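You operate a simulated robot arm through the tools that you are given. There is no shell and no other tool. Be economical: measure what you need, move in short steps, check, and stop when the job is done.

You are at the controls of a simulated two-armed robot. One attempt, no reset.

JOB
Put three of the foam scraps from the top of the tall zone bench on the top of the black mat. Then open the drawer of the fitting bench, put the orange terminal on the top of the middle bench away in the inside of the fitting bench drawer, then shut the drawer. Then take the blue beacon and leave it on the wooden shelf under the socket rail. Then take the attic carton on the wooden shelf under the socket rail and put it away on the lower shelf of the shelf unit. Then turn the tap knob to -5 dB. Do these in the order given. Set down upright: blue beacon, attic carton.

The check looks at the end state, three seconds after you hand in, the way a careful person would. Anything else that was tipped, shoved, dropped, spilled or broken makes it a failure.

ROBOT AND FRAMES
Two 7-joint arms with two-finger grippers on one trunk, on a base that drives. Base frame: it is fixed to the floor where the robot stands at the start and does not move with it; the origin is under the middle of the robot, x ahead of it, y to its left, z up. Lengths are in cm, angles in rad, forces in N, time in s.
The left shoulder is at the start at [4.1, 17, 124.8], the right one opposite. With the tool pointing down near the work surface each hand reaches from about 10 to 64 cm from the robot's upright axis, wherever it stands, measured 20 degrees to its own side. Places, roughly: attic carton [-500, 300, 100]; blue beacon (8x8x10 cm) [-500, 280, 160]; drawer of the fitting bench [30, 810, 70]; foam scrap (8x4x3 cm) [50, -50, 100]; inside of the fitting bench drawer [30, 820, 70]; lower shelf of the shelf unit [-510, 250, 50]; orange terminal [-75, 300, 75]; tap knob [-510, 480, 150]; top of the black mat [-350, -220, 80]; wooden shelf under the socket rail (90x22 cm) [-512, 340, 96]. Payload 2.69 kg a hand.
The TCP of each hand is the grasp point between the finger pads, 2 cm short of the fingertips. In the tool frame z runs along the fingers and y along their closing line. The gripper opens to 10 cm. The gripper's body begins 6.3 cm behind the TCP.
Orientation is that of the tool frame in the base frame, as a unit quaternion [x, y, z, w]. With the fingers straight down and closing along the base's y, the tool's x points along the base's -x, its y along +y and its z along -z.

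CONTROLS
- The arms move only by the tool nudge_tool. It takes "left_deltas", "right_deltas" or both (then of equal length, played together; a hand with none holds still); each is text: rows parted by semicolons, each of 7 numbers parted by spaces: the opening, from 0 (shut) to 1 (fully open), then the shift along the tool's x, y, z in units of 50 mm (1.0 is 50 mm), then the turn, a rotation vector about the tool's x, y, z in units of 4 degrees (1.0 is 4 degrees). In form: jaw dx dy dz rx ry rz; .... A call has 1 to 8 rows; each row shifts and turns the commanded pose from where the row before left it, along the tool's axes as they then stand. A call with a number of a shift or a turn outside -1 to 1 is refused whole. Rows are played at 5 a second. More than 5 cm and 0.15 rad between two rows, or a gripper value outside its range, and nothing of the call is played. Where a pose cannot be reached the arm comes as near as it can. A force on the tool above 40 N (or 10 N above the force at the start of the call, whichever is more), or a blocked arm, ends the call early, and 0.2 s more pass. Each finger travels about 10.8 cm/s and halts on what it meets, pressing with about 38 N; the grip force reading is that of the motor and also rises with nothing between the fingers. The clock runs only during rows and for 0.2 s after the last one: add rows that do not move to give the fingers time. It gives the time, the measured TCP pose, the force on the tool (base axes), the opening and the grip force at its end, in the units of the frame above (readings bear some noise), with the torque about the TCP (base axes, N m) and any sound that the robot's microphone picked up.
- Cameras (640 x 400 px; columns grow to the right, rows downward): "scene" is now at [17.81, -2.78, 119.16]; the picture's right is [-0.30, -0.95, 0.01], its down [-0.06, 0.01, -1.00] and it looks along [0.95, -0.30, -0.06] (base axes); focal length 243 px, centre (320, 200). "left" rides on the left gripper at [7, 1.9, -9.9] in its tool frame; the picture's right is [-0.26, 0.97, 0.00], its down [-0.75, -0.20, -0.63] and it looks along [-0.61, -0.16, 0.78] (tool axes); focal length 230 px, centre (320, 200). "right" rides on the right gripper at [7, -1.9, -9.9] in its tool frame; the picture's right is [0.26, 0.97, 0.00], its down [-0.75, 0.20, -0.63] and it looks along [-0.61, 0.16, 0.78] (tool axes); focal length 230 px, centre (320, 200). There is no depth. A picture from a camera that has moved, and an enlarged one, comes with that camera's place and axes in the base frame and with its lens.
- camera(camera): a new picture of that camera. The clock stands still meanwhile.
- lift_body(by): slides the trunk up (or, below 0, down) by that many cm; the arms and the scene camera ride with it, the base frame stays. It gives what a move gives, with no picture.
- roll_base(legs): drives the robot by 1 to 6 legs, each [ahead, turn to the left] in cm and rad, along the robot's own axes; the way and the turn of a leg run together, so that a leg with both is an arc; at most 150 cm and 3.142 rad a leg. The arms and the cameras ride along, it lands a little off, and it stops where it bumps. It gives what a move gives.
- pan_tilt(pan, tilt): turns the head with the scene camera to pan (to the left, within 1.047 rad either way) and tilt (down, from -0.506 to 1.204), counted from straight ahead of the robot. It gives what a move gives.
- inspect(camera, box): a new picture of the part [left, top, right, bottom] of that camera's present view, enlarged. The clock stands still meanwhile.
- job_done(): hands the job in; it is judged then, once.

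Work in short steps. Places have to be worked out from the pictures, the camera data and where the tool is seen: move nearer, look again, correct. Check each grasp and each placing, and mend what went wrong. You have 217 turns and 228 pictures in all, those below and enlarged ones among them. Open the grippers and draw the arms clear of the work before you hand the job in, unless the task says otherwise.

The tools are called by a JSON object that holds its "api" and its "payload". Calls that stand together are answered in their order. nudge_tool: Moves the arms, as the interface text tells. Its arguments: {"type":"object","properties":{"left_deltas":{"type":"string"},"right_deltas":{"type":"string"}},"required":[]} The other tools are called the same way: lift_body (by) slides the trunk up or down; roll_base (legs) drives the base; pan_tilt (pan, tilt) turns the head that bears the scene camera; camera (camera) takes a picture; inspect (camera, box) takes an enlarged picture of a part of a camera's view; job_done () hands the job in.

At the start:

```text
time_s: 0.0
left_position: [42.43, 7.97, 117.97]
left_ee_rot: [0.0, 1.0, 0.0, -0.001]
left_ft_force: [0.5, 0.6, 0.8]
left_torque: [-0.03, 0.0, 0.01]
left_gripper_width: 10.0
left_finger_force: 0.0
right_position: [35.57, -24.41, 115.64]
right_ee_rot: [-0.001, 1.0, 0.0, -0.001]
right_ft_force: [-0.2, 0.1, -0.5]
right_torque: [0.0, 0.0, 0.0]
right_gripper_width: 9.99
right_finger_force: 0.1
trunk travel left (down, up): [-47.5, 21.5]
robot x, y, heading: [-0.23, -0.07, -0.003]
head pan, tilt: [-0.305, 0.045]
```

scene: 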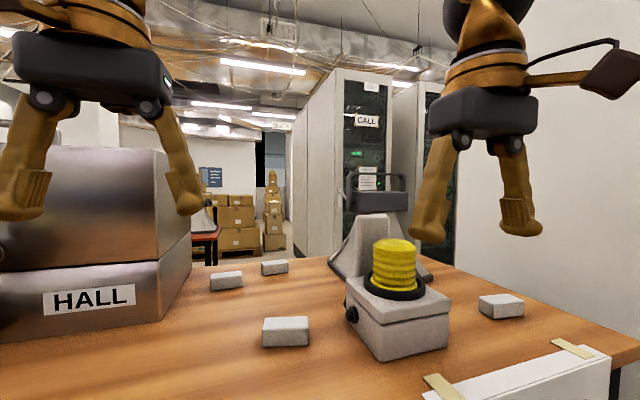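
right: 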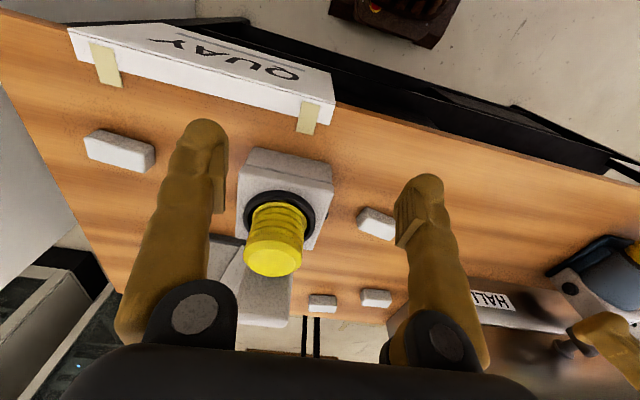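
left: 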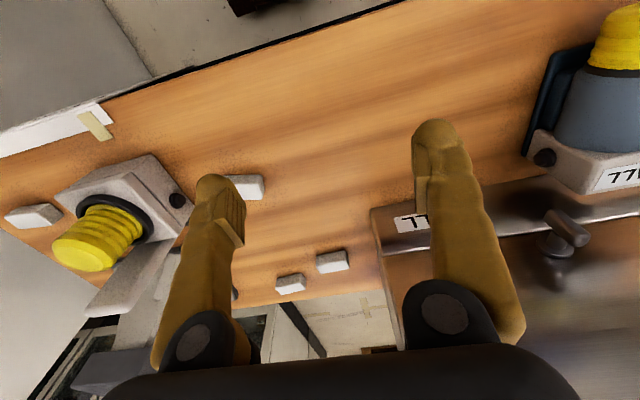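

The wrist and head pictures show four scraps; A triangulates to about [55, -9, 95]. I look down at the bench edge next.

{"api": "pan_tilt", "payload": {"pan": -0.3, "tilt": 0.75}}

{"api": "camera", "payload": {"camera": "scene"}}

{"api": "pan_tilt", "payload": {"pan": -1.047, "tilt": 0.35}}

{"api": "camera", "payload": {"camera": "scene"}}

{"api": "pan_tilt", "payload": {"pan": 1.047, "tilt": 0.35}}

{"api": "camera", "payload": {"camera": "scene"}}

```text
time_s: 1.1
left_position: [40.59, 7.87, 118.44]
left_ee_rot: [-0.001, 1.0, 0.001, 0.007]
left_ft_force: [0.2, -0.4, 0.4]
left_torque: [0.02, -0.03, -0.01]
left_gripper_width: 9.99
left_finger_force: 0.0
right_position: [33.69, -24.42, 115.91]
right_ee_rot: [-0.001, 1.0, 0.0, 0.004]
right_ft_force: [0.9, 0.3, 0.3]
right_torque: [-0.01, -0.01, 0.01]
right_gripper_width: 10.0
right_finger_force: 0.1
trunk travel left (down, up): [-47.5, 21.5]
robot x, y, heading: [0.31, -0.15, 0.001]
head pan, tilt: [-0.3, 0.75]
```

```text
224 pictures are left
camera scene: at [16.95, -2.5, 112.78], right [-0.3, -0.96, 0.01], down [-0.66, 0.2, -0.72], along [0.69, -0.22, -0.69], focal length 243 px, centre (320, 200)
```

scene: 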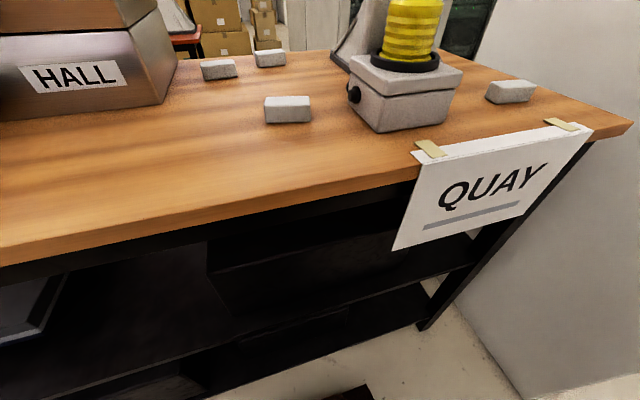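

```text
time_s: 2.2
left_position: [40.67, 7.85, 118.44]
left_ee_rot: [0.0, 1.0, 0.002, 0.008]
left_ft_force: [-0.2, 0.2, 0.4]
left_torque: [0.03, -0.01, -0.02]
left_gripper_width: 10.01
left_finger_force: 0.1
right_position: [33.68, -24.39, 115.9]
right_ee_rot: [0.0, 1.0, 0.0, 0.005]
right_ft_force: [0.0, -0.1, 0.2]
right_torque: [0.03, -0.01, -0.02]
right_gripper_width: 10.04
right_finger_force: 0.1
trunk travel left (down, up): [-47.5, 21.5]
robot x, y, heading: [-0.08, 0.07, 0.004]
head pan, tilt: [-1.047, 0.351]
```

```text
223 pictures are left
camera scene: at [13.73, -8.1, 116.39], right [-0.87, -0.5, 0.01], down [-0.19, 0.3, -0.94], along [0.46, -0.81, -0.35], focal length 243 px, centre (320, 200)
```

scene: 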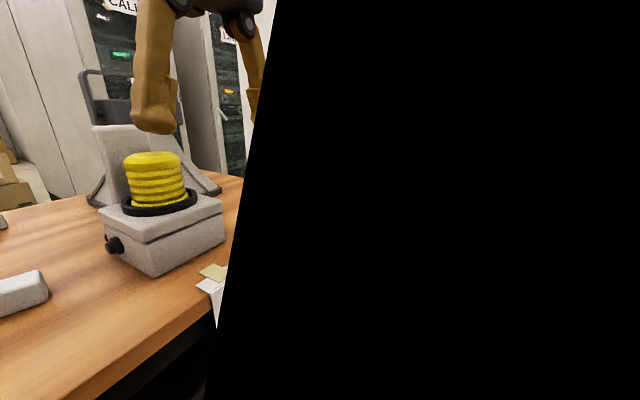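

```text
time_s: 4.2
left_position: [40.61, 7.94, 118.43]
left_ee_rot: [0.0, 1.0, 0.001, 0.008]
left_ft_force: [-0.2, 0.7, 0.3]
left_torque: [0.0, 0.02, 0.02]
left_gripper_width: 10.02
left_finger_force: 0.0
right_position: [33.75, -24.37, 116.01]
right_ee_rot: [-0.001, 1.0, 0.0, 0.004]
right_ft_force: [-0.5, -0.1, -0.4]
right_torque: [-0.02, 0.01, 0.01]
right_gripper_width: 9.99
right_finger_force: 0.0
trunk travel left (down, up): [-47.5, 21.5]
robot x, y, heading: [0.19, 0.36, 0.002]
head pan, tilt: [1.047, 0.351]
```

```text
222 pictures are left
camera scene: at [13.73, 8.02, 116.39], right [0.87, -0.5, -0.01], down [-0.19, -0.3, -0.94], along [0.46, 0.81, -0.35], focal length 243 px, centre (320, 200)
```

scene: 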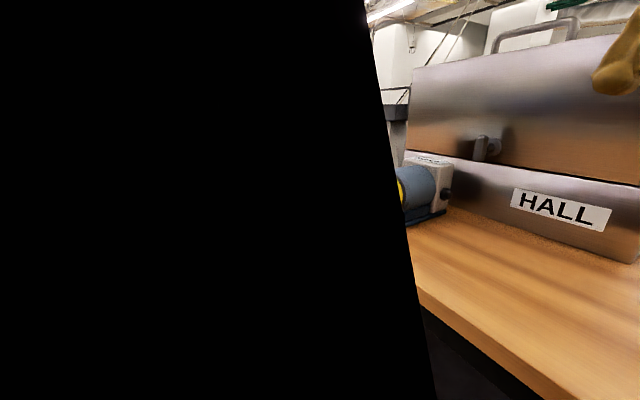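

The bench front edge is about x=36. I look down at the base itself to judge how much nearer it can drive.

{"api": "pan_tilt", "payload": {"pan": 0.0, "tilt": 1.2}}

{"api": "camera", "payload": {"camera": "scene"}}

```text
time_s: 5.5
left_position: [40.48, 7.88, 118.41]
left_ee_rot: [0.0, 1.0, 0.001, 0.007]
left_ft_force: [-0.4, 0.5, -0.1]
left_torque: [0.01, 0.0, 0.0]
left_gripper_width: 10.01
left_finger_force: 0.0
right_position: [33.66, -24.33, 116.02]
right_ee_rot: [0.0, 1.0, 0.001, 0.006]
right_ft_force: [0.2, -0.6, 0.1]
right_torque: [0.0, -0.02, -0.02]
right_gripper_width: 10.0
right_finger_force: 0.1
trunk travel left (down, up): [-47.5, 21.5]
robot x, y, heading: [0.18, -0.19, 0.001]
head pan, tilt: [0.0, 1.201]
```

```text
221 pictures are left
camera scene: at [14.55, -0.04, 109.64], right [0.0, -1.0, 0.0], down [-0.94, 0.0, -0.35], along [0.35, 0.0, -0.94], focal length 243 px, centre (320, 200)
```

scene: 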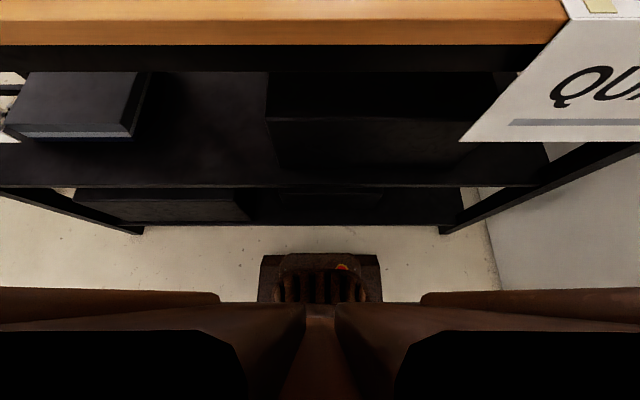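

The base front is about x=27–29 and the bench shelf about x=38, so I advance 7 cm and look at A with the head down.

{"api": "roll_base", "payload": {"legs": [[7, 0]]}}

{"api": "pan_tilt", "payload": {"pan": 0.0, "tilt": 0.5}}

{"api": "camera", "payload": {"camera": "scene"}}

{"api": "camera", "payload": {"camera": "left"}}

```text
time_s: 6.5
left_position: [45.99, 7.82, 119.26]
left_ee_rot: [-0.001, 1.0, 0.0, 0.016]
left_ft_force: [0.4, -0.2, 0.2]
left_torque: [0.03, 0.07, 0.0]
left_gripper_width: 10.0
left_finger_force: 0.1
right_position: [39.08, -24.32, 116.69]
right_ee_rot: [-0.001, 1.0, 0.001, 0.016]
right_ft_force: [0.2, 0.0, 0.5]
right_torque: [-0.03, 0.06, 0.02]
right_gripper_width: 10.0
right_finger_force: 0.1
trunk travel left (down, up): [-47.5, 21.5]
robot x, y, heading: [7.08, -0.09, 0.001]
head pan, tilt: [0.0, 1.201]
```

```text
time_s: 7.5
left_position: [47.75, 7.79, 118.48]
left_ee_rot: [0.0, 1.0, 0.001, 0.008]
left_ft_force: [0.5, 0.2, -0.5]
left_torque: [-0.02, 0.08, 0.01]
left_gripper_width: 10.03
left_finger_force: 0.1
right_position: [40.7, -24.38, 115.38]
right_ee_rot: [0.0, 1.0, 0.001, -0.004]
right_ft_force: [1.0, 0.4, -0.4]
right_torque: [-0.03, 0.1, -0.02]
right_gripper_width: 10.0
right_finger_force: 0.0
trunk travel left (down, up): [-47.5, 21.5]
robot x, y, heading: [6.96, 0.01, 0.004]
head pan, tilt: [0.0, 0.499]
```

```text
220 pictures are left
camera scene: at [25.78, -0.06, 114.84], right [0.0, -1.0, 0.0], down [-0.5, 0.0, -0.87], along [0.87, 0.0, -0.5], focal length 243 px, centre (320, 200)
```

scene: 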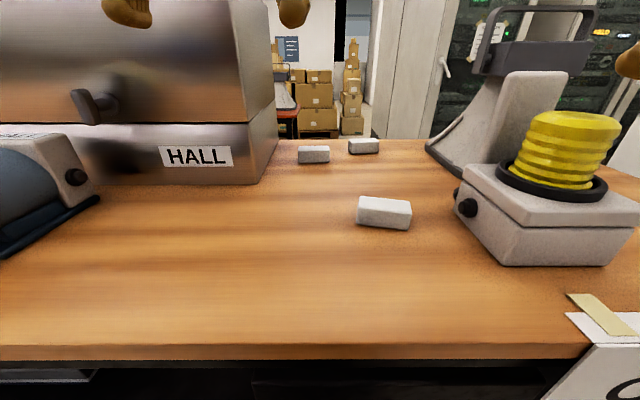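

```text
219 pictures are left
camera left: at [40.62, 9.75, 128.24], right [0.26, 0.97, 0.0], down [0.74, -0.2, 0.64], along [0.62, -0.16, -0.77], focal length 230 px, centre (320, 200)
```

left: 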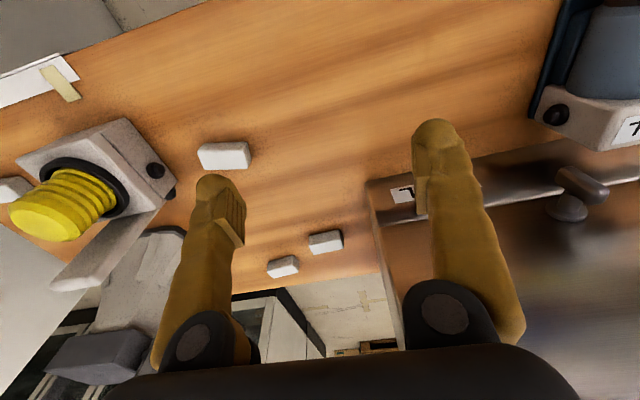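

A sits near [52.7, -8.3, ~97]. I move the left hand above it, staying about 10 cm up, and look again.

{"api": "nudge_tool", "payload": {"left_deltas": "1 -0.25 -0.81 0.4 0 0 0; 1 -0.25 -0.81 0.4 0 0 0; 1 -0.25 -0.81 0.4 0 0 0; 1 -0.25 -0.81 0.4 0 0 0; 1 0 0 0 0 0 0; 1 0 0 0 0 0 0"}}

{"api": "camera", "payload": {"camera": "left"}}

{"api": "camera", "payload": {"camera": "scene"}}

```text
time_s: 9.2
left_position: [52.11, -7.51, 114.78]
left_ee_rot: [-0.023, 0.999, -0.028, 0.037]
left_ft_force: [-1.6, -1.0, 0.4]
left_torque: [0.05, -0.06, 0.04]
left_gripper_width: 10.0
left_finger_force: 0.0
right_position: [36.94, -24.33, 113.94]
right_ee_rot: [0.0, 1.0, 0.001, -0.031]
right_ft_force: [-0.5, 0.0, 0.8]
right_torque: [0.03, -0.11, 0.02]
right_gripper_width: 10.0
right_finger_force: 0.1
trunk travel left (down, up): [-47.5, 21.5]
robot x, y, heading: [6.96, 0.23, -0.004]
head pan, tilt: [0.0, 0.499]
stopped in row 6 (left hand): the arm was blocked; the commanded pose is now the measured one
```

```text
218 pictures are left
camera left: at [44.16, -5.46, 124.01], right [0.21, 0.98, -0.04], down [0.71, -0.13, 0.69], along [0.67, -0.18, -0.72], focal length 230 px, centre (320, 200)
```

left: 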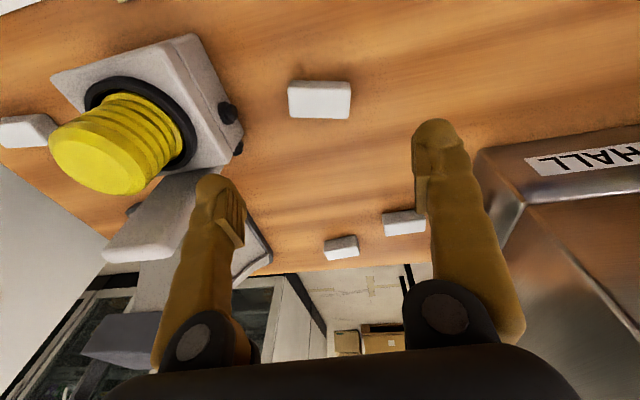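

```text
217 pictures are left
camera scene: at [24.85, -0.13, 115.01], right [0.0, -1.0, 0.0], down [-0.49, 0.0, -0.87], along [0.87, 0.0, -0.49], focal length 243 px, centre (320, 200)
```

scene: 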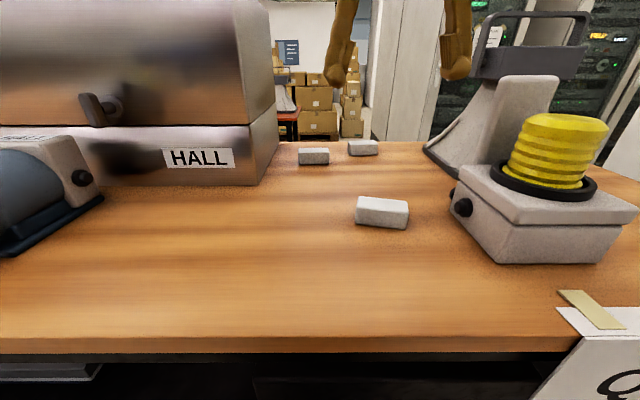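

The left arm pressed against the right one. I draw the left hand back and up, and plan to shift the base to y≈-14, so that D falls to the right hand and A to the left.

{"api": "nudge_tool", "payload": {"left_deltas": "1 0.5 0.8 -0.4 0 0 0; 1 0.5 0.8 -0.4 0 0 0; 1 0.5 0.8 -0.4 0 0 0; 1 0 0 0 0 0 0", "right_deltas": "1 0 0 -0.4 0 -0.8 0; 1 0 0 -0.4 0 0 0; 1 0 0 -0.4 0 0 0; 1 0 0 0 0 0 0"}}

{"api": "roll_base", "payload": {"legs": [[-25, 0], [0, -0.6], [25, 0], [0, 0.6]]}}

{"api": "camera", "payload": {"camera": "scene"}}

```text
refused: row 1 steps farther than a row can; nothing moved
```

```text
time_s: 11.5
left_position: [22.82, -9.24, 116.06]
left_ee_rot: [-0.005, 0.998, -0.027, 0.051]
left_ft_force: [-0.6, -0.6, 0.4]
left_torque: [0.09, -0.07, -0.02]
left_gripper_width: 10.01
left_finger_force: 0.0
right_position: [5.97, -25.56, 112.67]
right_ee_rot: [0.018, 0.998, 0.003, -0.062]
right_ft_force: [-0.3, -1.6, 0.5]
right_torque: [0.07, -0.07, -0.05]
right_gripper_width: 9.97
right_finger_force: 0.1
trunk travel left (down, up): [-47.5, 21.5]
robot x, y, heading: [-18.3, 0.06, -0.041]
head pan, tilt: [0.0, 0.499]
stopped in leg 2: the robot was blocked; the commanded pose is now the measured one
```

```text
216 pictures are left
camera scene: at [-0.64, -1.03, 115.0], right [-0.04, -1.0, 0.0], down [-0.49, 0.02, -0.87], along [0.87, -0.03, -0.49], focal length 243 px, centre (320, 200)
```

scene: 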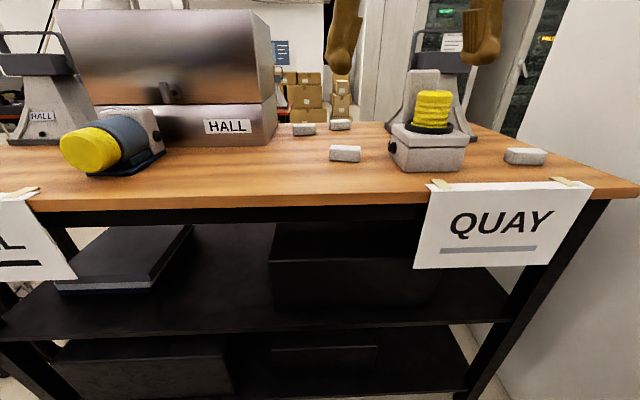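

The row was slightly too long, and the base was blocked, most likely by the crossed arms. I separate the arms first.

{"api": "nudge_tool", "payload": {"left_deltas": "1 0.3 0.8 -0.4 0 0 0; 1 0.3 0.8 -0.4 0 0 0; 1 0.3 0.8 -0.4 0 0 0; 1 0 0.8 0 0 0 0; 1 0 0 0 0 0 0", "right_deltas": "1 0 -0.2 -0.4 0 0.9 0; 1 0 -0.2 -0.4 0 0.9 0; 1 0 -0.2 -0.4 0 0 0; 1 0 0 -0.2 0 0 0; 1 0 0 0 0 0 0"}}

{"api": "pan_tilt", "payload": {"pan": -0.6, "tilt": 0.2}}

{"api": "camera", "payload": {"camera": "scene"}}

```text
time_s: 12.7
left_position: [17.99, 7.29, 120.4]
left_ee_rot: [-0.004, 0.999, -0.028, 0.045]
left_ft_force: [-1.0, -0.5, -1.0]
left_torque: [-0.01, -0.01, -0.03]
left_gripper_width: 10.0
left_finger_force: 0.1
right_position: [7.99, -28.4, 120.68]
right_ee_rot: [0.017, 0.994, 0.003, -0.104]
right_ft_force: [0.4, 0.8, -0.8]
right_torque: [0.03, 0.0, 0.01]
right_gripper_width: 10.0
right_finger_force: 0.0
trunk travel left (down, up): [-47.5, 21.5]
robot x, y, heading: [-18.34, 0.24, -0.036]
head pan, tilt: [0.0, 0.499]
```

```text
time_s: 13.7
left_position: [18.12, 7.32, 120.31]
left_ee_rot: [-0.006, 0.998, -0.03, 0.046]
left_ft_force: [0.0, -0.2, 0.7]
left_torque: [-0.02, -0.01, 0.0]
left_gripper_width: 9.98
left_finger_force: 0.1
right_position: [8.09, -28.19, 120.72]
right_ee_rot: [0.018, 0.995, 0.001, -0.103]
right_ft_force: [-0.2, 0.0, 0.0]
right_torque: [0.01, 0.0, -0.06]
right_gripper_width: 10.0
right_finger_force: 0.0
trunk travel left (down, up): [-47.5, 21.5]
robot x, y, heading: [-18.45, 0.24, -0.038]
head pan, tilt: [-0.6, 0.201]
```

```text
215 pictures are left
camera scene: at [-1.86, -5.86, 117.74], right [-0.59, -0.81, 0.01], down [-0.18, 0.12, -0.98], along [0.79, -0.58, -0.21], focal length 243 px, centre (320, 200)
```

scene: 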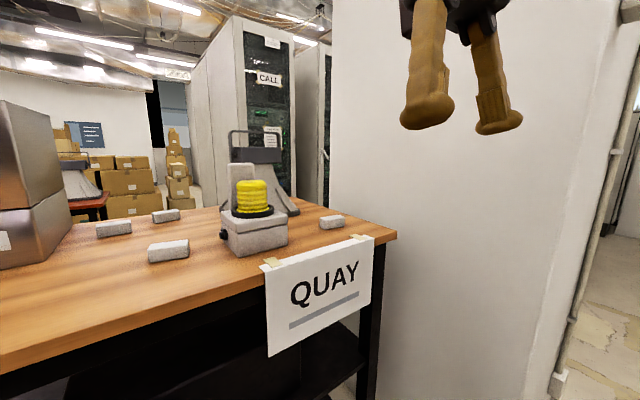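

Arms are apart. I straighten the right tool and shift the base right.

{"api": "nudge_tool", "payload": {"right_deltas": "1 0 0 0 0 -0.8 0; 1 0 0 0 0 -0.8 0; 1 0 0 0 0 -0.7 0; 1 0 0 0 0 -0.7 0; 1 0 0 0 0 0 0", "left_deltas": "1 0 0 0 0 -0.35 0; 1 0 0 0 0 -0.35 0; 1 0 0 0 0 -0.3 0; 1 0 0 0 0 -0.3 0; 1 0 0 0 0 0 0"}}

{"api": "roll_base", "payload": {"legs": [[0, -0.6], [25, 0], [0, 0.64]]}}

```text
time_s: 14.9
left_position: [17.99, 7.35, 119.81]
left_ee_rot: [-0.007, 0.996, -0.029, 0.082]
left_ft_force: [-0.6, -0.4, 0.7]
left_torque: [0.03, -0.01, -0.04]
left_gripper_width: 10.0
left_finger_force: 0.2
right_position: [8.04, -28.2, 120.88]
right_ee_rot: [0.017, 1.0, -0.002, 0.005]
right_ft_force: [0.0, -0.1, -0.6]
right_torque: [0.0, -0.03, 0.0]
right_gripper_width: 10.01
right_finger_force: 0.2
trunk travel left (down, up): [-47.5, 21.5]
robot x, y, heading: [-18.18, 0.15, -0.031]
head pan, tilt: [-0.6, 0.201]
```

```text
time_s: 20.1
left_position: [37.94, -5.93, 119.76]
left_ee_rot: [-0.029, 0.996, -0.027, 0.083]
left_ft_force: [0.2, -0.2, 0.1]
left_torque: [0.0, -0.03, -0.04]
left_gripper_width: 9.99
left_finger_force: 0.0
right_position: [29.6, -42.13, 121.07]
right_ee_rot: [-0.004, 1.0, -0.001, 0.011]
right_ft_force: [0.2, -0.4, -0.1]
right_torque: [0.02, -0.02, 0.0]
right_gripper_width: 10.01
right_finger_force: 0.0
trunk travel left (down, up): [-47.5, 21.5]
robot x, y, heading: [1.75, -15.28, 0.006]
head pan, tilt: [-0.6, 0.201]
```

Base is at [1.8, -15.3]. I drive ahead 5 cm, straighten the left tool and view both hands.

{"api": "roll_base", "payload": {"legs": [[5, 0]]}}

{"api": "nudge_tool", "payload": {"left_deltas": "1 0 0 0 -0.25 0.8 0.25; 1 0 0 0 -0.25 0.8 0.25; 1 0 0 0 -0.25 0.8 0.25; 1 0 0 0 0 0 0; 1 0 0 0 0 0 0"}}

{"api": "pan_tilt", "payload": {"pan": -0.3, "tilt": 0.55}}

{"api": "camera", "payload": {"camera": "left"}}

{"api": "camera", "payload": {"camera": "right"}}

{"api": "camera", "payload": {"camera": "scene"}}

```text
time_s: 20.9
left_position: [32.23, -5.67, 117.27]
left_ee_rot: [-0.029, 0.999, -0.024, 0.034]
left_ft_force: [-0.6, 0.2, -0.3]
left_torque: [-0.01, -0.05, -0.01]
left_gripper_width: 10.03
left_finger_force: 0.0
right_position: [24.38, -41.87, 119.22]
right_ee_rot: [-0.006, 0.999, -0.004, -0.035]
right_ft_force: [-0.5, 0.1, 0.1]
right_torque: [-0.03, -0.02, -0.01]
right_gripper_width: 10.01
right_finger_force: 0.0
trunk travel left (down, up): [-47.5, 21.5]
robot x, y, heading: [2.95, -15.73, 0.004]
head pan, tilt: [-0.6, 0.201]
stopped in leg 1: the robot was blocked; the commanded pose is now the measured one
```

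```text
time_s: 22.1
left_position: [32.85, -5.69, 118.82]
left_ee_rot: [0.0, 1.0, 0.0, -0.017]
left_ft_force: [0.3, 0.3, -0.3]
left_torque: [0.0, 0.01, 0.0]
left_gripper_width: 10.0
left_finger_force: 0.2
right_position: [24.49, -41.83, 119.29]
right_ee_rot: [-0.005, 0.999, -0.004, -0.034]
right_ft_force: [-0.1, 0.3, 0.4]
right_torque: [0.01, 0.0, 0.02]
right_gripper_width: 9.97
right_finger_force: 0.1
trunk travel left (down, up): [-47.5, 21.5]
robot x, y, heading: [2.98, -15.33, 0.005]
head pan, tilt: [-0.6, 0.201]
```

```text
time_s: 22.9
left_position: [32.81, -5.74, 118.87]
left_ee_rot: [-0.001, 1.0, 0.0, -0.018]
left_ft_force: [0.1, 0.7, 0.5]
left_torque: [-0.01, 0.04, 0.0]
left_gripper_width: 10.02
left_finger_force: 0.1
right_position: [24.54, -41.91, 119.19]
right_ee_rot: [-0.006, 0.999, -0.004, -0.034]
right_ft_force: [0.4, -0.1, -0.1]
right_torque: [0.0, 0.02, 0.0]
right_gripper_width: 9.98
right_finger_force: 0.0
trunk travel left (down, up): [-47.5, 21.5]
robot x, y, heading: [2.59, -15.47, 0.008]
head pan, tilt: [-0.3, 0.55]
```

```text
214 pictures are left
camera left: at [26.1, -3.91, 128.94], right [0.26, 0.97, -0.01], down [0.77, -0.2, 0.6], along [0.58, -0.16, -0.8], focal length 230 px, centre (320, 200)
```

left: 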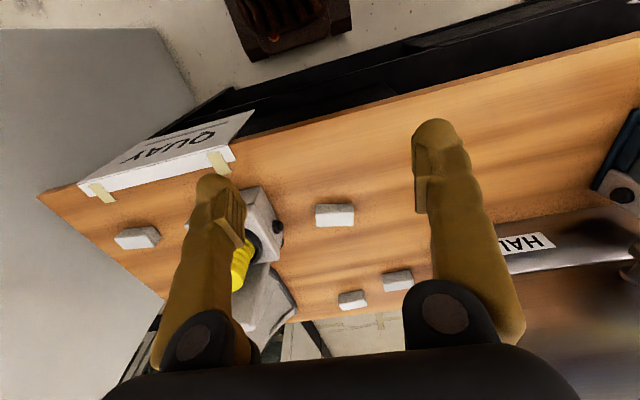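

```text
213 pictures are left
camera right: at [18.29, -43.76, 129.48], right [-0.27, 0.96, 0.01], down [0.79, 0.21, 0.58], along [0.55, 0.16, -0.82], focal length 230 px, centre (320, 200)
```

right: 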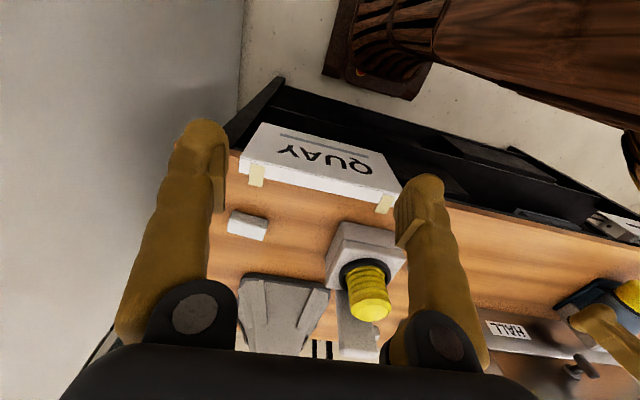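

```text
212 pictures are left
camera scene: at [20.49, -17.91, 114.51], right [-0.29, -0.96, 0.01], down [-0.51, 0.15, -0.84], along [0.81, -0.25, -0.54], focal length 243 px, centre (320, 200)
```

scene: 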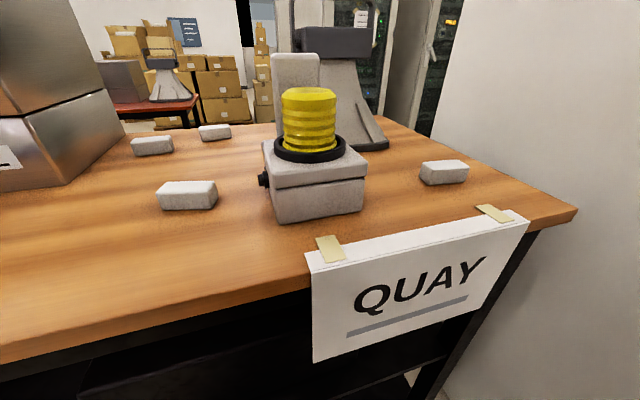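

Both wrists and head agree: A ≈ [54.1, -8.7, 96] yawed about -15°, D ≈ [50.3, -49.2, 96]. I bring the left hand above A.

{"api": "nudge_tool", "payload": {"left_deltas": "1 -0.85 -0.12 0.4 0 0.0 0; 1 -0.85 -0.12 0.4 0 0 0; 1 -0.85 -0.12 0.4 0 0 0; 1 -0.85 -0.12 0.4 0 0 0; 1 -0.85 -0.12 0.4 0 -0.5 0; 1 0 0 0 0 0 0; 1 0 0 0 0 0 0"}}

{"api": "camera", "payload": {"camera": "left"}}

{"api": "camera", "payload": {"camera": "scene"}}

```text
time_s: 24.5
left_position: [53.51, -8.8, 108.15]
left_ee_rot: [-0.001, 1.0, 0.0, -0.001]
left_ft_force: [-0.7, 0.0, -0.2]
left_torque: [0.02, 0.0, 0.01]
left_gripper_width: 9.99
left_finger_force: 0.0
right_position: [24.7, -41.91, 119.24]
right_ee_rot: [-0.005, 0.999, -0.003, -0.035]
right_ft_force: [-0.3, -0.6, 0.5]
right_torque: [0.01, 0.02, 0.01]
right_gripper_width: 10.0
right_finger_force: 0.0
trunk travel left (down, up): [-47.5, 21.5]
robot x, y, heading: [3.15, -15.37, 0.001]
head pan, tilt: [-0.3, 0.55]
```

```text
211 pictures are left
camera left: at [46.57, -6.88, 118.12], right [0.26, 0.97, 0.0], down [0.75, -0.2, 0.63], along [0.61, -0.16, -0.78], focal length 230 px, centre (320, 200)
```

left: 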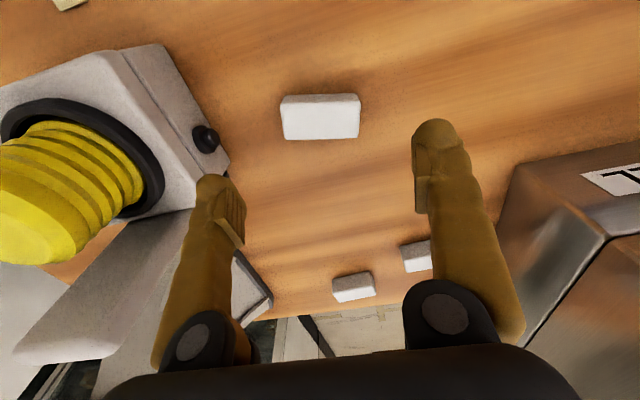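

```text
210 pictures are left
camera scene: at [20.56, -17.92, 114.49], right [-0.29, -0.96, 0.01], down [-0.52, 0.15, -0.84], along [0.81, -0.25, -0.54], focal length 243 px, centre (320, 200)
```

scene: 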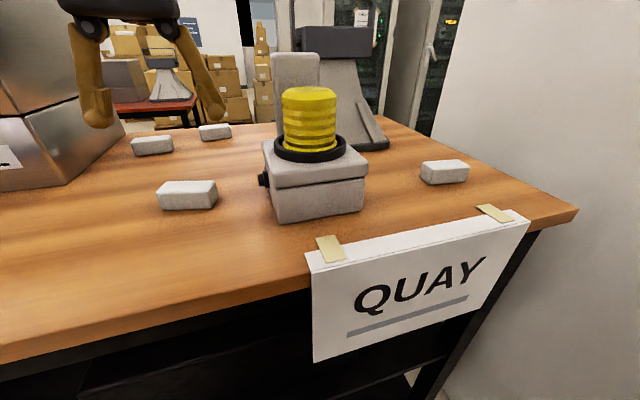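

The scrap's long side lies about 15° off, centre [53.8, -8.5]. I turn the tool 15° and lower to z≈98.6.

{"api": "nudge_tool", "payload": {"left_deltas": "1 0 0 0 0 0 0.94; 1 0 0 0 0 0 0.94; 1 0 0 0 0 0 0.94; 1 -0.06 0.06 0 0 0 0.94; 1 0 0 0.64 0 0 0; 1 0 0 0.64 0 0 0; 1 0 0 0.63 0 0 0; 1 0 0 0 0 0 0"}}

{"api": "camera", "payload": {"camera": "left"}}

{"api": "inspect", "payload": {"camera": "scene", "box": [80, 100, 280, 225]}}

```text
time_s: 26.3
left_position: [54.07, -8.54, 98.49]
left_ee_rot: [0.13, 0.992, 0.0, 0.0]
left_ft_force: [-0.2, 0.0, 0.0]
left_torque: [0.02, 0.01, -0.02]
left_gripper_width: 9.97
left_finger_force: 0.0
right_position: [24.43, -41.9, 119.35]
right_ee_rot: [-0.005, 0.999, -0.003, -0.034]
right_ft_force: [0.4, -0.4, 0.0]
right_torque: [-0.02, 0.03, -0.01]
right_gripper_width: 9.98
right_finger_force: 0.0
trunk travel left (down, up): [-47.5, 21.5]
robot x, y, heading: [2.4, -15.32, 0.009]
head pan, tilt: [-0.3, 0.55]
```

```text
209 pictures are left
camera left: at [47.7, -4.9, 108.45], right [0.5, 0.87, 0.0], down [0.67, -0.39, 0.63], along [0.55, -0.31, -0.78], focal length 230 px, centre (320, 200)
```

left: 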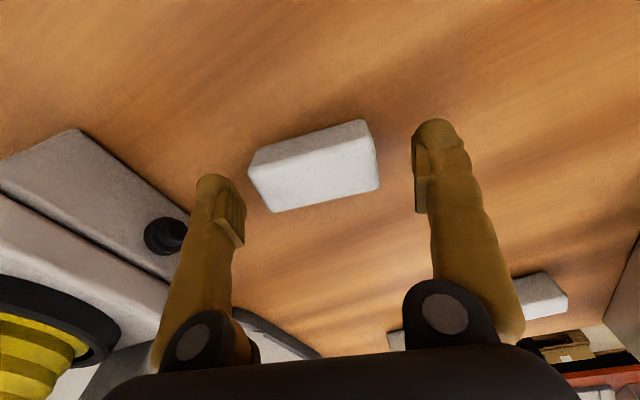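

```text
3.20 times, centred on (180, 162) of scene
camera zoom: at [20.47, -17.89, 114.51], right [-0.29, -0.96, 0.01], down [-0.51, 0.15, -0.84], along [0.81, -0.25, -0.54], focal length 779 px, centre (768, 320)
```

zoom: 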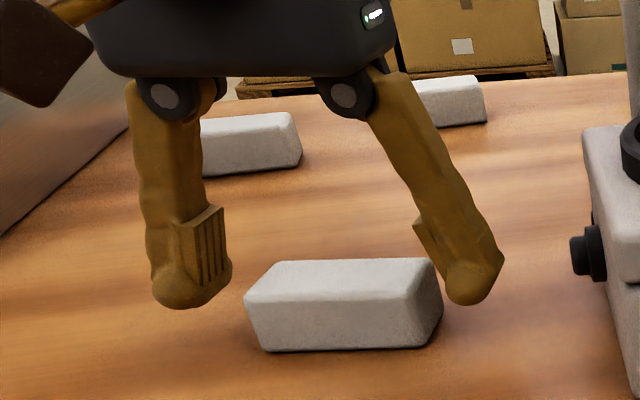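

The scrap is centred between the fingers to within a few mm. I lower 1.3 cm and close.

{"api": "nudge_tool", "payload": {"left_deltas": "1 0 0 0.26 0 0 0; 1 0 0 0 0 0 0; 0.6 0 0 0 0 0 0; 0.6 0 0 0 0 0 0; 0.6 0 0 0 0 0 0"}}

{"api": "camera", "payload": {"camera": "left"}}

```text
time_s: 27.5
left_position: [54.23, -8.69, 97.21]
left_ee_rot: [0.13, 0.992, 0.0, -0.001]
left_ft_force: [1.0, -0.7, 1.2]
left_torque: [-0.05, 0.04, 0.03]
left_gripper_width: 6.8
left_finger_force: 38.1
right_position: [24.56, -41.99, 119.2]
right_ee_rot: [-0.006, 0.999, -0.003, -0.035]
right_ft_force: [0.4, 0.0, -0.1]
right_torque: [0.01, 0.01, -0.04]
right_gripper_width: 9.98
right_finger_force: 0.0
trunk travel left (down, up): [-47.5, 21.5]
robot x, y, heading: [2.94, -15.63, 0.007]
head pan, tilt: [-0.3, 0.55]
```

```text
207 pictures are left
camera left: at [47.74, -4.95, 107.14], right [0.5, 0.87, 0.0], down [0.67, -0.39, 0.63], along [0.55, -0.31, -0.78], focal length 230 px, centre (320, 200)
```

left: 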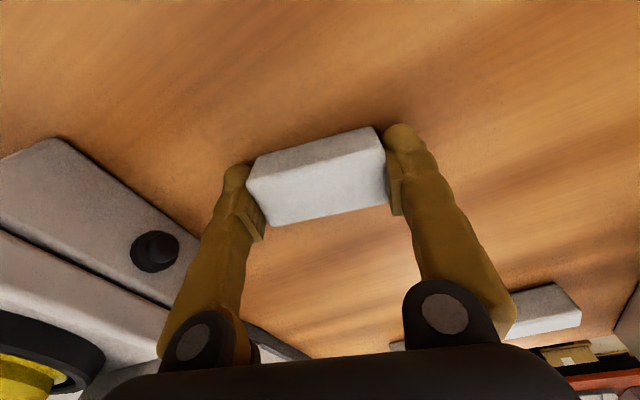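

A is held (6.8 cm, 38 N). I lift it back a little and move the right hand above D.

{"api": "nudge_tool", "payload": {"left_deltas": "0.5 0 0 -0.8 0 0 0; 0.5 0 0 -0.8 0 0 0; 0.5 0.4 0.1 -0.8 0 0 0; 0.5 0.4 0.1 0 0 0 0; 0.5 0.4 0.1 0 0 0 0; 0.5 0.4 0.1 0 0 0 0; 0.5 0 0 0 0 0 0", "right_deltas": "1 -0.85 -0.25 0.1 0 -0.5 0; 1 -0.85 -0.25 0.2 0 -0.5 0; 1 -0.85 -0.25 0.2 0 0 0; 1 -0.85 -0.25 0.3 0 0 0; 1 -0.85 -0.25 0.4 0 0 0; 1 -0.85 -0.2 0.4 0 0 0; 1 0 0 0 0 0 0"}}

{"api": "camera", "payload": {"camera": "right"}}

{"api": "camera", "payload": {"camera": "left"}}

```text
time_s: 29.1
left_position: [46.77, -4.42, 109.3]
left_ee_rot: [0.129, 0.992, 0.0, 0.0]
left_ft_force: [-0.6, -0.7, -0.3]
left_torque: [0.03, -0.04, 0.02]
left_gripper_width: 6.77
left_finger_force: 38.3
right_position: [50.75, -48.91, 113.61]
right_ee_rot: [-0.006, 0.999, -0.001, 0.031]
right_ft_force: [0.2, -0.7, -0.2]
right_torque: [0.02, -0.05, 0.03]
right_gripper_width: 9.97
right_finger_force: 0.1
trunk travel left (down, up): [-47.5, 21.5]
robot x, y, heading: [2.61, -15.44, 0.012]
head pan, tilt: [-0.3, 0.55]
```

```text
206 pictures are left
camera right: at [43.25, -50.84, 122.76], right [-0.27, 0.96, -0.02], down [0.71, 0.21, 0.67], along [0.65, 0.17, -0.74], focal length 230 px, centre (320, 200)
```

right: 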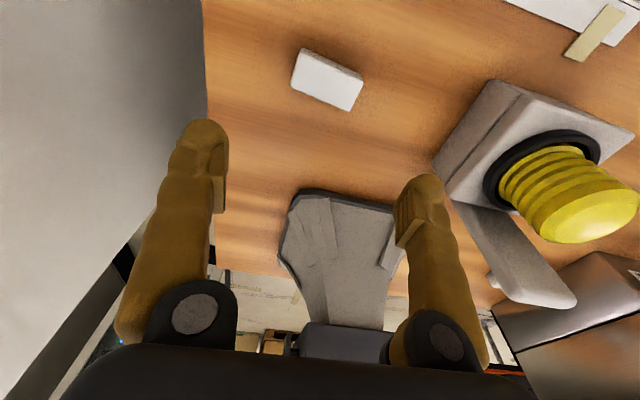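

```text
205 pictures are left
camera left: at [40.37, -0.86, 119.2], right [0.5, 0.87, 0.0], down [0.67, -0.39, 0.63], along [0.55, -0.31, -0.78], focal length 230 px, centre (320, 200)
```

left: 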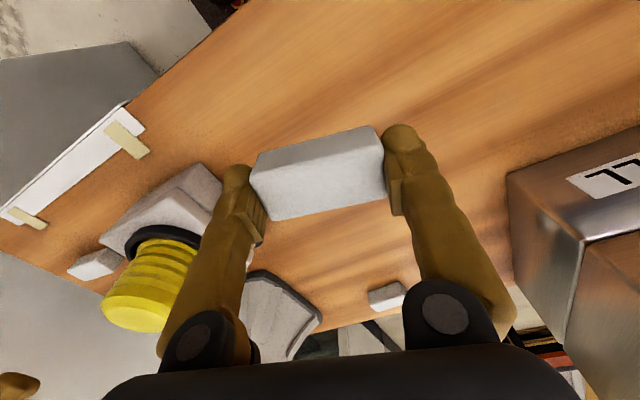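

D's centre works out to [49.5, -48.7], yaw about -4°. I straighten, centre and lower to 98.4.

{"api": "nudge_tool", "payload": {"right_deltas": "1 0.25 0.04 0.3 0 0.9 0.9; 1 0 0 0.7 0 0 0; 1 0 0 0.7 0 0 0; 1 0 0 0.7 0 0 0; 1 0 0 0.64 0 0 0; 1 0 0 0 0 0 0; 1 0 0 0 0 0 0"}}

{"api": "camera", "payload": {"camera": "right"}}

```text
time_s: 30.7
left_position: [46.93, -4.51, 109.26]
left_ee_rot: [0.13, 0.992, 0.0, -0.001]
left_ft_force: [-0.1, 0.8, 0.0]
left_torque: [0.01, 0.01, -0.03]
left_gripper_width: 6.76
left_finger_force: 38.4
right_position: [49.68, -48.84, 98.17]
right_ee_rot: [0.026, 1.0, 0.0, -0.001]
right_ft_force: [0.0, 0.4, -0.6]
right_torque: [0.02, 0.03, -0.02]
right_gripper_width: 9.98
right_finger_force: 0.0
trunk travel left (down, up): [-47.5, 21.5]
robot x, y, heading: [2.84, -15.49, 0.008]
head pan, tilt: [-0.3, 0.55]
```

```text
204 pictures are left
camera right: at [42.62, -50.27, 107.98], right [-0.21, 0.98, 0.0], down [0.76, 0.16, 0.63], along [0.61, 0.13, -0.78], focal length 230 px, centre (320, 200)
```

right: 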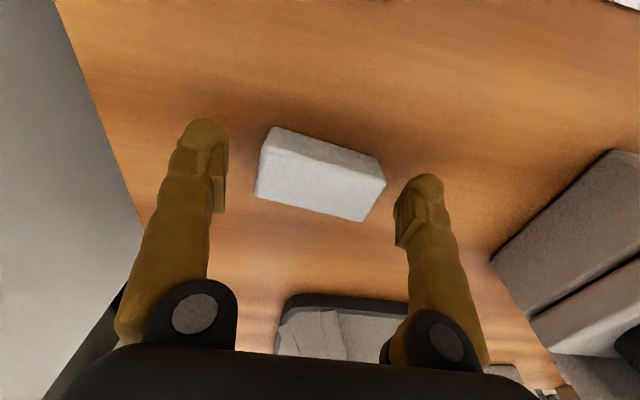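

D is between the fingers. I lower 1 cm, close, and lift.

{"api": "nudge_tool", "payload": {"right_deltas": "1 0 0 0.2 0 0 0; 1 0 0 0 0 0 0; 0.5 0 0 0 0 0 0; 0.5 0 0 0 0 0 0; 0.5 0 0 0 0 0 0; 0.5 0 0 -0.8 0 0 0; 0.5 0 0 -0.8 0 0 0; 0.5 0 0 -0.8 0 0 0"}}

{"api": "camera", "payload": {"camera": "right"}}

```text
time_s: 32.5
left_position: [46.77, -4.46, 109.39]
left_ee_rot: [0.13, 0.992, 0.0, 0.0]
left_ft_force: [-0.2, 0.1, -0.2]
left_torque: [-0.02, -0.05, 0.02]
left_gripper_width: 6.78
left_finger_force: 37.7
right_position: [49.61, -48.92, 109.4]
right_ee_rot: [0.026, 1.0, 0.0, -0.001]
right_ft_force: [0.2, -0.3, -0.4]
right_torque: [-0.03, -0.02, 0.0]
right_gripper_width: 6.8
right_finger_force: 37.0
trunk travel left (down, up): [-47.5, 21.5]
robot x, y, heading: [3.26, -15.44, 0.004]
head pan, tilt: [-0.3, 0.55]
```

```text
203 pictures are left
camera right: at [42.46, -50.3, 119.13], right [-0.21, 0.98, 0.0], down [0.76, 0.16, 0.63], along [0.61, 0.13, -0.78], focal length 230 px, centre (320, 200)
```

right: 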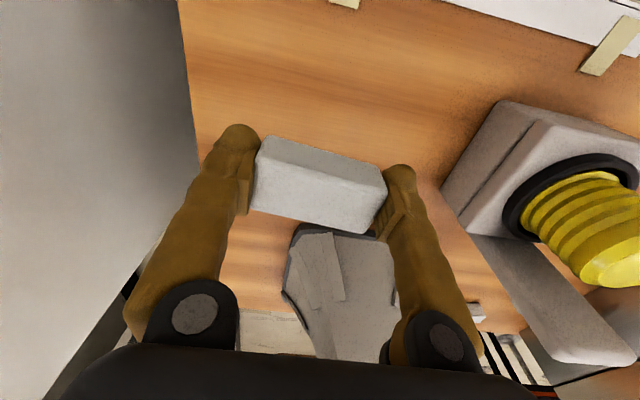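

Both scraps are held. I pull both hands in and up, then back off.

{"api": "nudge_tool", "payload": {"left_deltas": "0.5 0.6 0 -0.4 0 0 -0.7; 0.5 0.6 0 -0.4 0 0 -0.7; 0.5 0.5 0 -0.4 0 0 -0.7; 0.5 0.3 0.2 -0.4 0 0 -0.7; 0.5 0 0.2 -0.2 0 0 -0.7; 0.5 0 0 0 0 0 0", "right_deltas": "0.5 0 0 -0.8 0 0 0; 0.5 0.6 0.3 -0.2 0 0 0; 0.5 0.8 0.4 0 0 0 0; 0.5 0.8 0.4 0 0 0 0; 0.5 0.8 0.4 0 0 0 0; 0.5 0 0 0 0 0 0"}}

{"api": "roll_base", "payload": {"legs": [[-45, 0]]}}

{"api": "pan_tilt", "payload": {"pan": -1.047, "tilt": 0.1}}

{"api": "camera", "payload": {"camera": "scene"}}

{"api": "pan_tilt", "payload": {"pan": 1.047, "tilt": 0.1}}

{"api": "camera", "payload": {"camera": "scene"}}

```text
time_s: 33.9
left_position: [37.26, -0.55, 117.64]
left_ee_rot: [0.007, 1.0, 0.001, -0.013]
left_ft_force: [-0.1, -0.7, -0.1]
left_torque: [0.01, -0.01, -0.03]
left_gripper_width: 6.78
left_finger_force: 37.9
right_position: [34.84, -40.49, 113.71]
right_ee_rot: [0.026, 1.0, -0.001, -0.014]
right_ft_force: [-0.3, -1.0, 1.1]
right_torque: [0.01, -0.03, 0.01]
right_gripper_width: 6.78
right_finger_force: 38.2
trunk travel left (down, up): [-47.5, 21.5]
robot x, y, heading: [2.76, -15.28, 0.011]
head pan, tilt: [-0.3, 0.55]
```

```text
time_s: 36.6
left_position: [-7.6, -0.79, 117.69]
left_ee_rot: [0.006, 1.0, 0.001, -0.013]
left_ft_force: [0.5, 0.8, -0.4]
left_torque: [0.0, -0.03, -0.02]
left_gripper_width: 6.77
left_finger_force: 38.1
right_position: [-9.66, -40.68, 113.65]
right_ee_rot: [0.024, 1.0, -0.001, -0.013]
right_ft_force: [-0.2, -0.4, 0.0]
right_torque: [0.01, -0.04, 0.01]
right_gripper_width: 6.78
right_finger_force: 38.2
trunk travel left (down, up): [-47.5, 21.5]
robot x, y, heading: [-41.6, -15.71, 0.011]
head pan, tilt: [-0.3, 0.55]
```

```text
time_s: 37.7
left_position: [-9.86, -0.8, 116.27]
left_ee_rot: [0.004, 0.999, 0.0, -0.038]
left_ft_force: [0.0, 0.0, -0.2]
left_torque: [-0.01, -0.05, -0.01]
left_gripper_width: 6.76
left_finger_force: 38.1
right_position: [-12.27, -40.71, 112.37]
right_ee_rot: [0.023, 0.999, -0.003, -0.038]
right_ft_force: [0.4, 0.7, 0.5]
right_torque: [0.01, 0.0, -0.01]
right_gripper_width: 6.75
right_finger_force: 38.5
trunk travel left (down, up): [-47.5, 21.5]
robot x, y, heading: [-41.62, -15.42, 0.01]
head pan, tilt: [-1.047, 0.099]
```

```text
202 pictures are left
camera scene: at [-27.91, -23.56, 118.73], right [-0.86, -0.51, 0.01], down [-0.07, 0.09, -0.99], along [0.51, -0.86, -0.11], focal length 243 px, centre (320, 200)
```

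scene: 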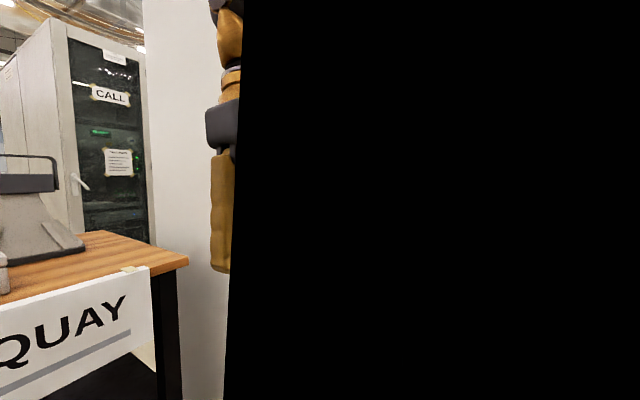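

```text
time_s: 39.7
left_position: [-9.86, -0.8, 116.19]
left_ee_rot: [0.005, 0.999, 0.0, -0.038]
left_ft_force: [0.2, -0.5, 0.2]
left_torque: [0.0, 0.0, 0.03]
left_gripper_width: 6.77
left_finger_force: 37.8
right_position: [-12.15, -40.66, 112.44]
right_ee_rot: [0.023, 0.999, -0.003, -0.037]
right_ft_force: [-0.1, -0.7, -1.6]
right_torque: [0.01, 0.01, -0.03]
right_gripper_width: 6.76
right_finger_force: 38.0
trunk travel left (down, up): [-47.5, 21.5]
robot x, y, heading: [-41.72, -15.77, 0.008]
head pan, tilt: [1.047, 0.099]
```

```text
201 pictures are left
camera scene: at [-28.07, -7.63, 118.73], right [0.87, -0.49, -0.01], down [-0.07, -0.09, -0.99], along [0.49, 0.87, -0.11], focal length 243 px, centre (320, 200)
```

scene: 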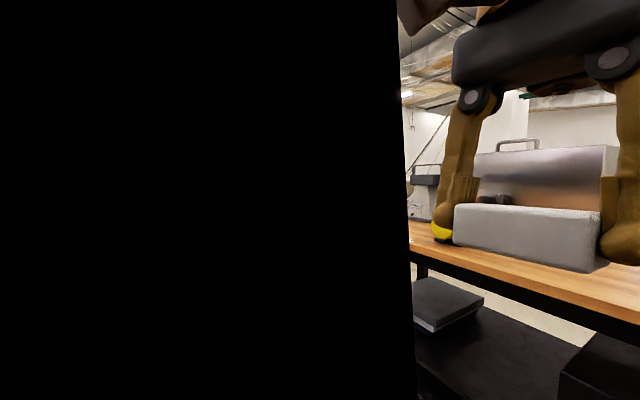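

Panning far is masked by the shoulder, so I turn the base left a quarter turn and look.

{"api": "roll_base", "payload": {"legs": [[0, 1.57]]}}

{"api": "pan_tilt", "payload": {"pan": 0.3, "tilt": 0.2}}

{"api": "camera", "payload": {"camera": "scene"}}

```text
time_s: 40.6
left_position: [-14.93, 0.46, 115.16]
left_ee_rot: [-0.005, 0.998, -0.001, -0.063]
left_ft_force: [-0.3, 0.2, 0.3]
left_torque: [-0.07, -0.03, 0.04]
left_gripper_width: 6.78
left_finger_force: 38.6
right_position: [-16.69, -39.62, 111.44]
right_ee_rot: [0.014, 0.998, -0.006, -0.067]
right_ft_force: [-1.1, 0.5, -0.5]
right_torque: [-0.1, -0.06, -0.01]
right_gripper_width: 6.77
right_finger_force: 38.0
trunk travel left (down, up): [-47.5, 21.5]
robot x, y, heading: [-41.58, -16.01, 0.03]
head pan, tilt: [1.047, 0.099]
stopped in leg 1: the robot was blocked; the commanded pose is now the measured one
```

```text
time_s: 41.7
left_position: [-14.4, -0.23, 115.16]
left_ee_rot: [-0.005, 0.998, 0.001, -0.062]
left_ft_force: [-0.2, 0.5, 0.5]
left_torque: [0.01, 0.0, 0.0]
left_gripper_width: 6.76
left_finger_force: 38.0
right_position: [-16.21, -40.18, 111.28]
right_ee_rot: [0.014, 0.998, -0.003, -0.067]
right_ft_force: [0.4, -0.2, -1.1]
right_torque: [0.02, 0.06, 0.04]
right_gripper_width: 6.75
right_finger_force: 37.7
trunk travel left (down, up): [-47.5, 21.5]
robot x, y, heading: [-41.91, -15.63, 0.032]
head pan, tilt: [0.3, 0.201]
```

```text
200 pictures are left
camera scene: at [-23.8, -12.47, 117.72], right [0.33, -0.95, -0.01], down [-0.21, -0.07, -0.98], along [0.92, 0.32, -0.22], focal length 243 px, centre (320, 200)
```

scene: 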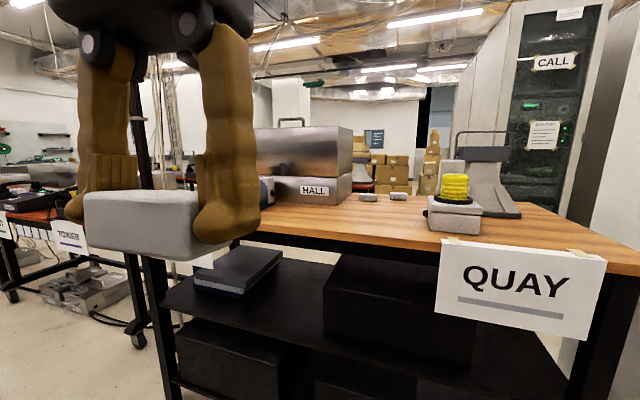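

Turning left was blocked again. I look to both sides at moderate pan angles to find what the robot touches.

{"api": "pan_tilt", "payload": {"pan": -0.8, "tilt": 0.4}}

{"api": "camera", "payload": {"camera": "scene"}}

{"api": "pan_tilt", "payload": {"pan": 0.8, "tilt": 0.4}}

{"api": "camera", "payload": {"camera": "scene"}}

{"api": "camera", "payload": {"camera": "right"}}

```text
time_s: 43.0
left_position: [-14.45, -0.1, 115.28]
left_ee_rot: [-0.004, 0.998, 0.0, -0.063]
left_ft_force: [0.2, -0.2, -0.9]
left_torque: [0.0, 0.0, 0.02]
left_gripper_width: 6.77
left_finger_force: 38.0
right_position: [-16.26, -40.16, 111.32]
right_ee_rot: [0.014, 0.998, -0.003, -0.067]
right_ft_force: [0.2, 0.3, 0.6]
right_torque: [0.02, -0.01, -0.04]
right_gripper_width: 6.77
right_finger_force: 37.9
trunk travel left (down, up): [-47.5, 21.5]
robot x, y, heading: [-41.68, -15.36, 0.04]
head pan, tilt: [-0.799, 0.4]
```

```text
199 pictures are left
camera scene: at [-25.98, -21.89, 115.91], right [-0.69, -0.72, 0.01], down [-0.3, 0.27, -0.92], along [0.66, -0.64, -0.4], focal length 243 px, centre (320, 200)
```

scene: 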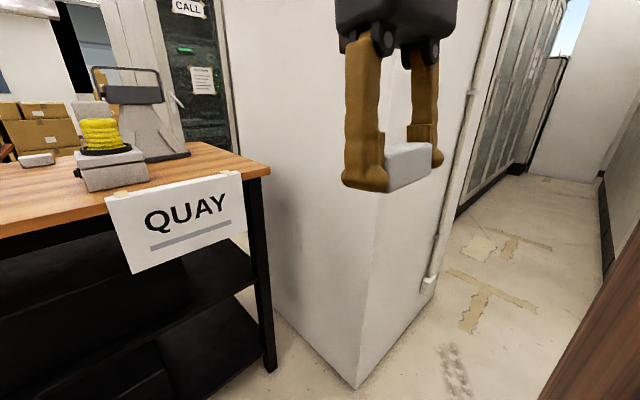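

```text
time_s: 44.7
left_position: [-14.43, -0.26, 115.16]
left_ee_rot: [-0.005, 0.998, 0.0, -0.063]
left_ft_force: [-0.5, -0.2, 0.1]
left_torque: [-0.02, 0.0, 0.05]
left_gripper_width: 6.74
left_finger_force: 38.1
right_position: [-16.27, -40.27, 111.33]
right_ee_rot: [0.014, 0.998, -0.004, -0.068]
right_ft_force: [-0.4, 0.3, 0.0]
right_torque: [0.02, 0.01, -0.02]
right_gripper_width: 6.75
right_finger_force: 37.8
trunk travel left (down, up): [-47.5, 21.5]
robot x, y, heading: [-41.53, -15.76, 0.029]
head pan, tilt: [0.799, 0.4]
```

```text
198 pictures are left
camera scene: at [-26.4, -8.62, 115.91], right [0.74, -0.67, -0.01], down [-0.28, -0.29, -0.92], along [0.61, 0.68, -0.4], focal length 243 px, centre (320, 200)
```

scene: 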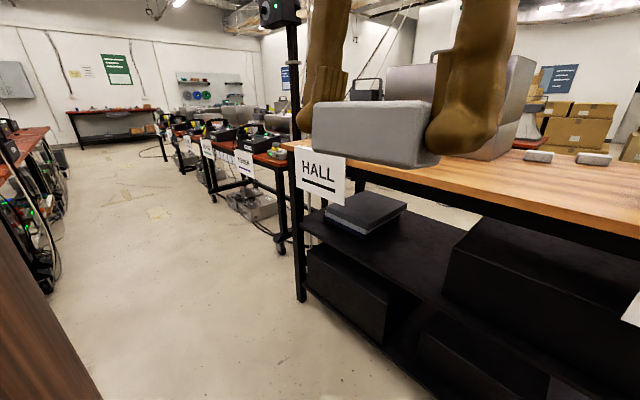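

```text
197 pictures are left
camera right: at [-21.84, -41.79, 121.93], right [-0.23, 0.97, 0.03], down [0.83, 0.18, 0.52], along [0.5, 0.14, -0.85], focal length 230 px, centre (320, 200)
```

right: 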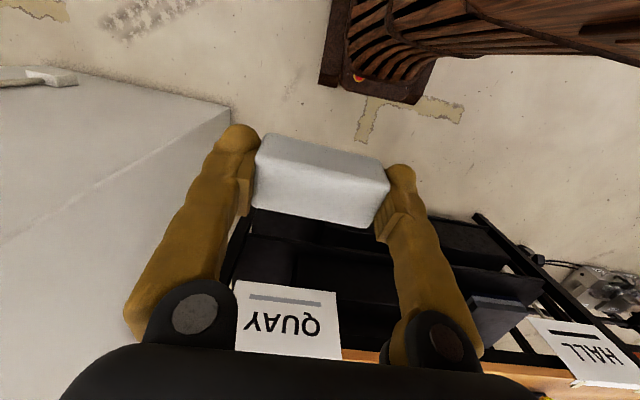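

The floor around looks open, so I suspect the tucked arms. I retry the turn in a smaller leg to see.

{"api": "roll_base", "payload": {"legs": [[0, 0.5]]}}

```text
time_s: 45.6
left_position: [-19.64, 0.9, 114.39]
left_ee_rot: [-0.023, 0.996, -0.001, -0.085]
left_ft_force: [-0.5, 0.3, 0.5]
left_torque: [-0.01, -0.04, 0.0]
left_gripper_width: 6.75
left_finger_force: 38.1
right_position: [-15.64, -39.51, 111.61]
right_ee_rot: [-0.025, 0.998, -0.014, -0.054]
right_ft_force: [-0.2, 0.5, 1.1]
right_torque: [-0.05, -0.04, -0.02]
right_gripper_width: 6.74
right_finger_force: 38.4
trunk travel left (down, up): [-47.5, 21.5]
robot x, y, heading: [-41.56, -15.66, 0.072]
head pan, tilt: [0.799, 0.4]
stopped in leg 1: the robot was blocked; the commanded pose is now the measured one
```

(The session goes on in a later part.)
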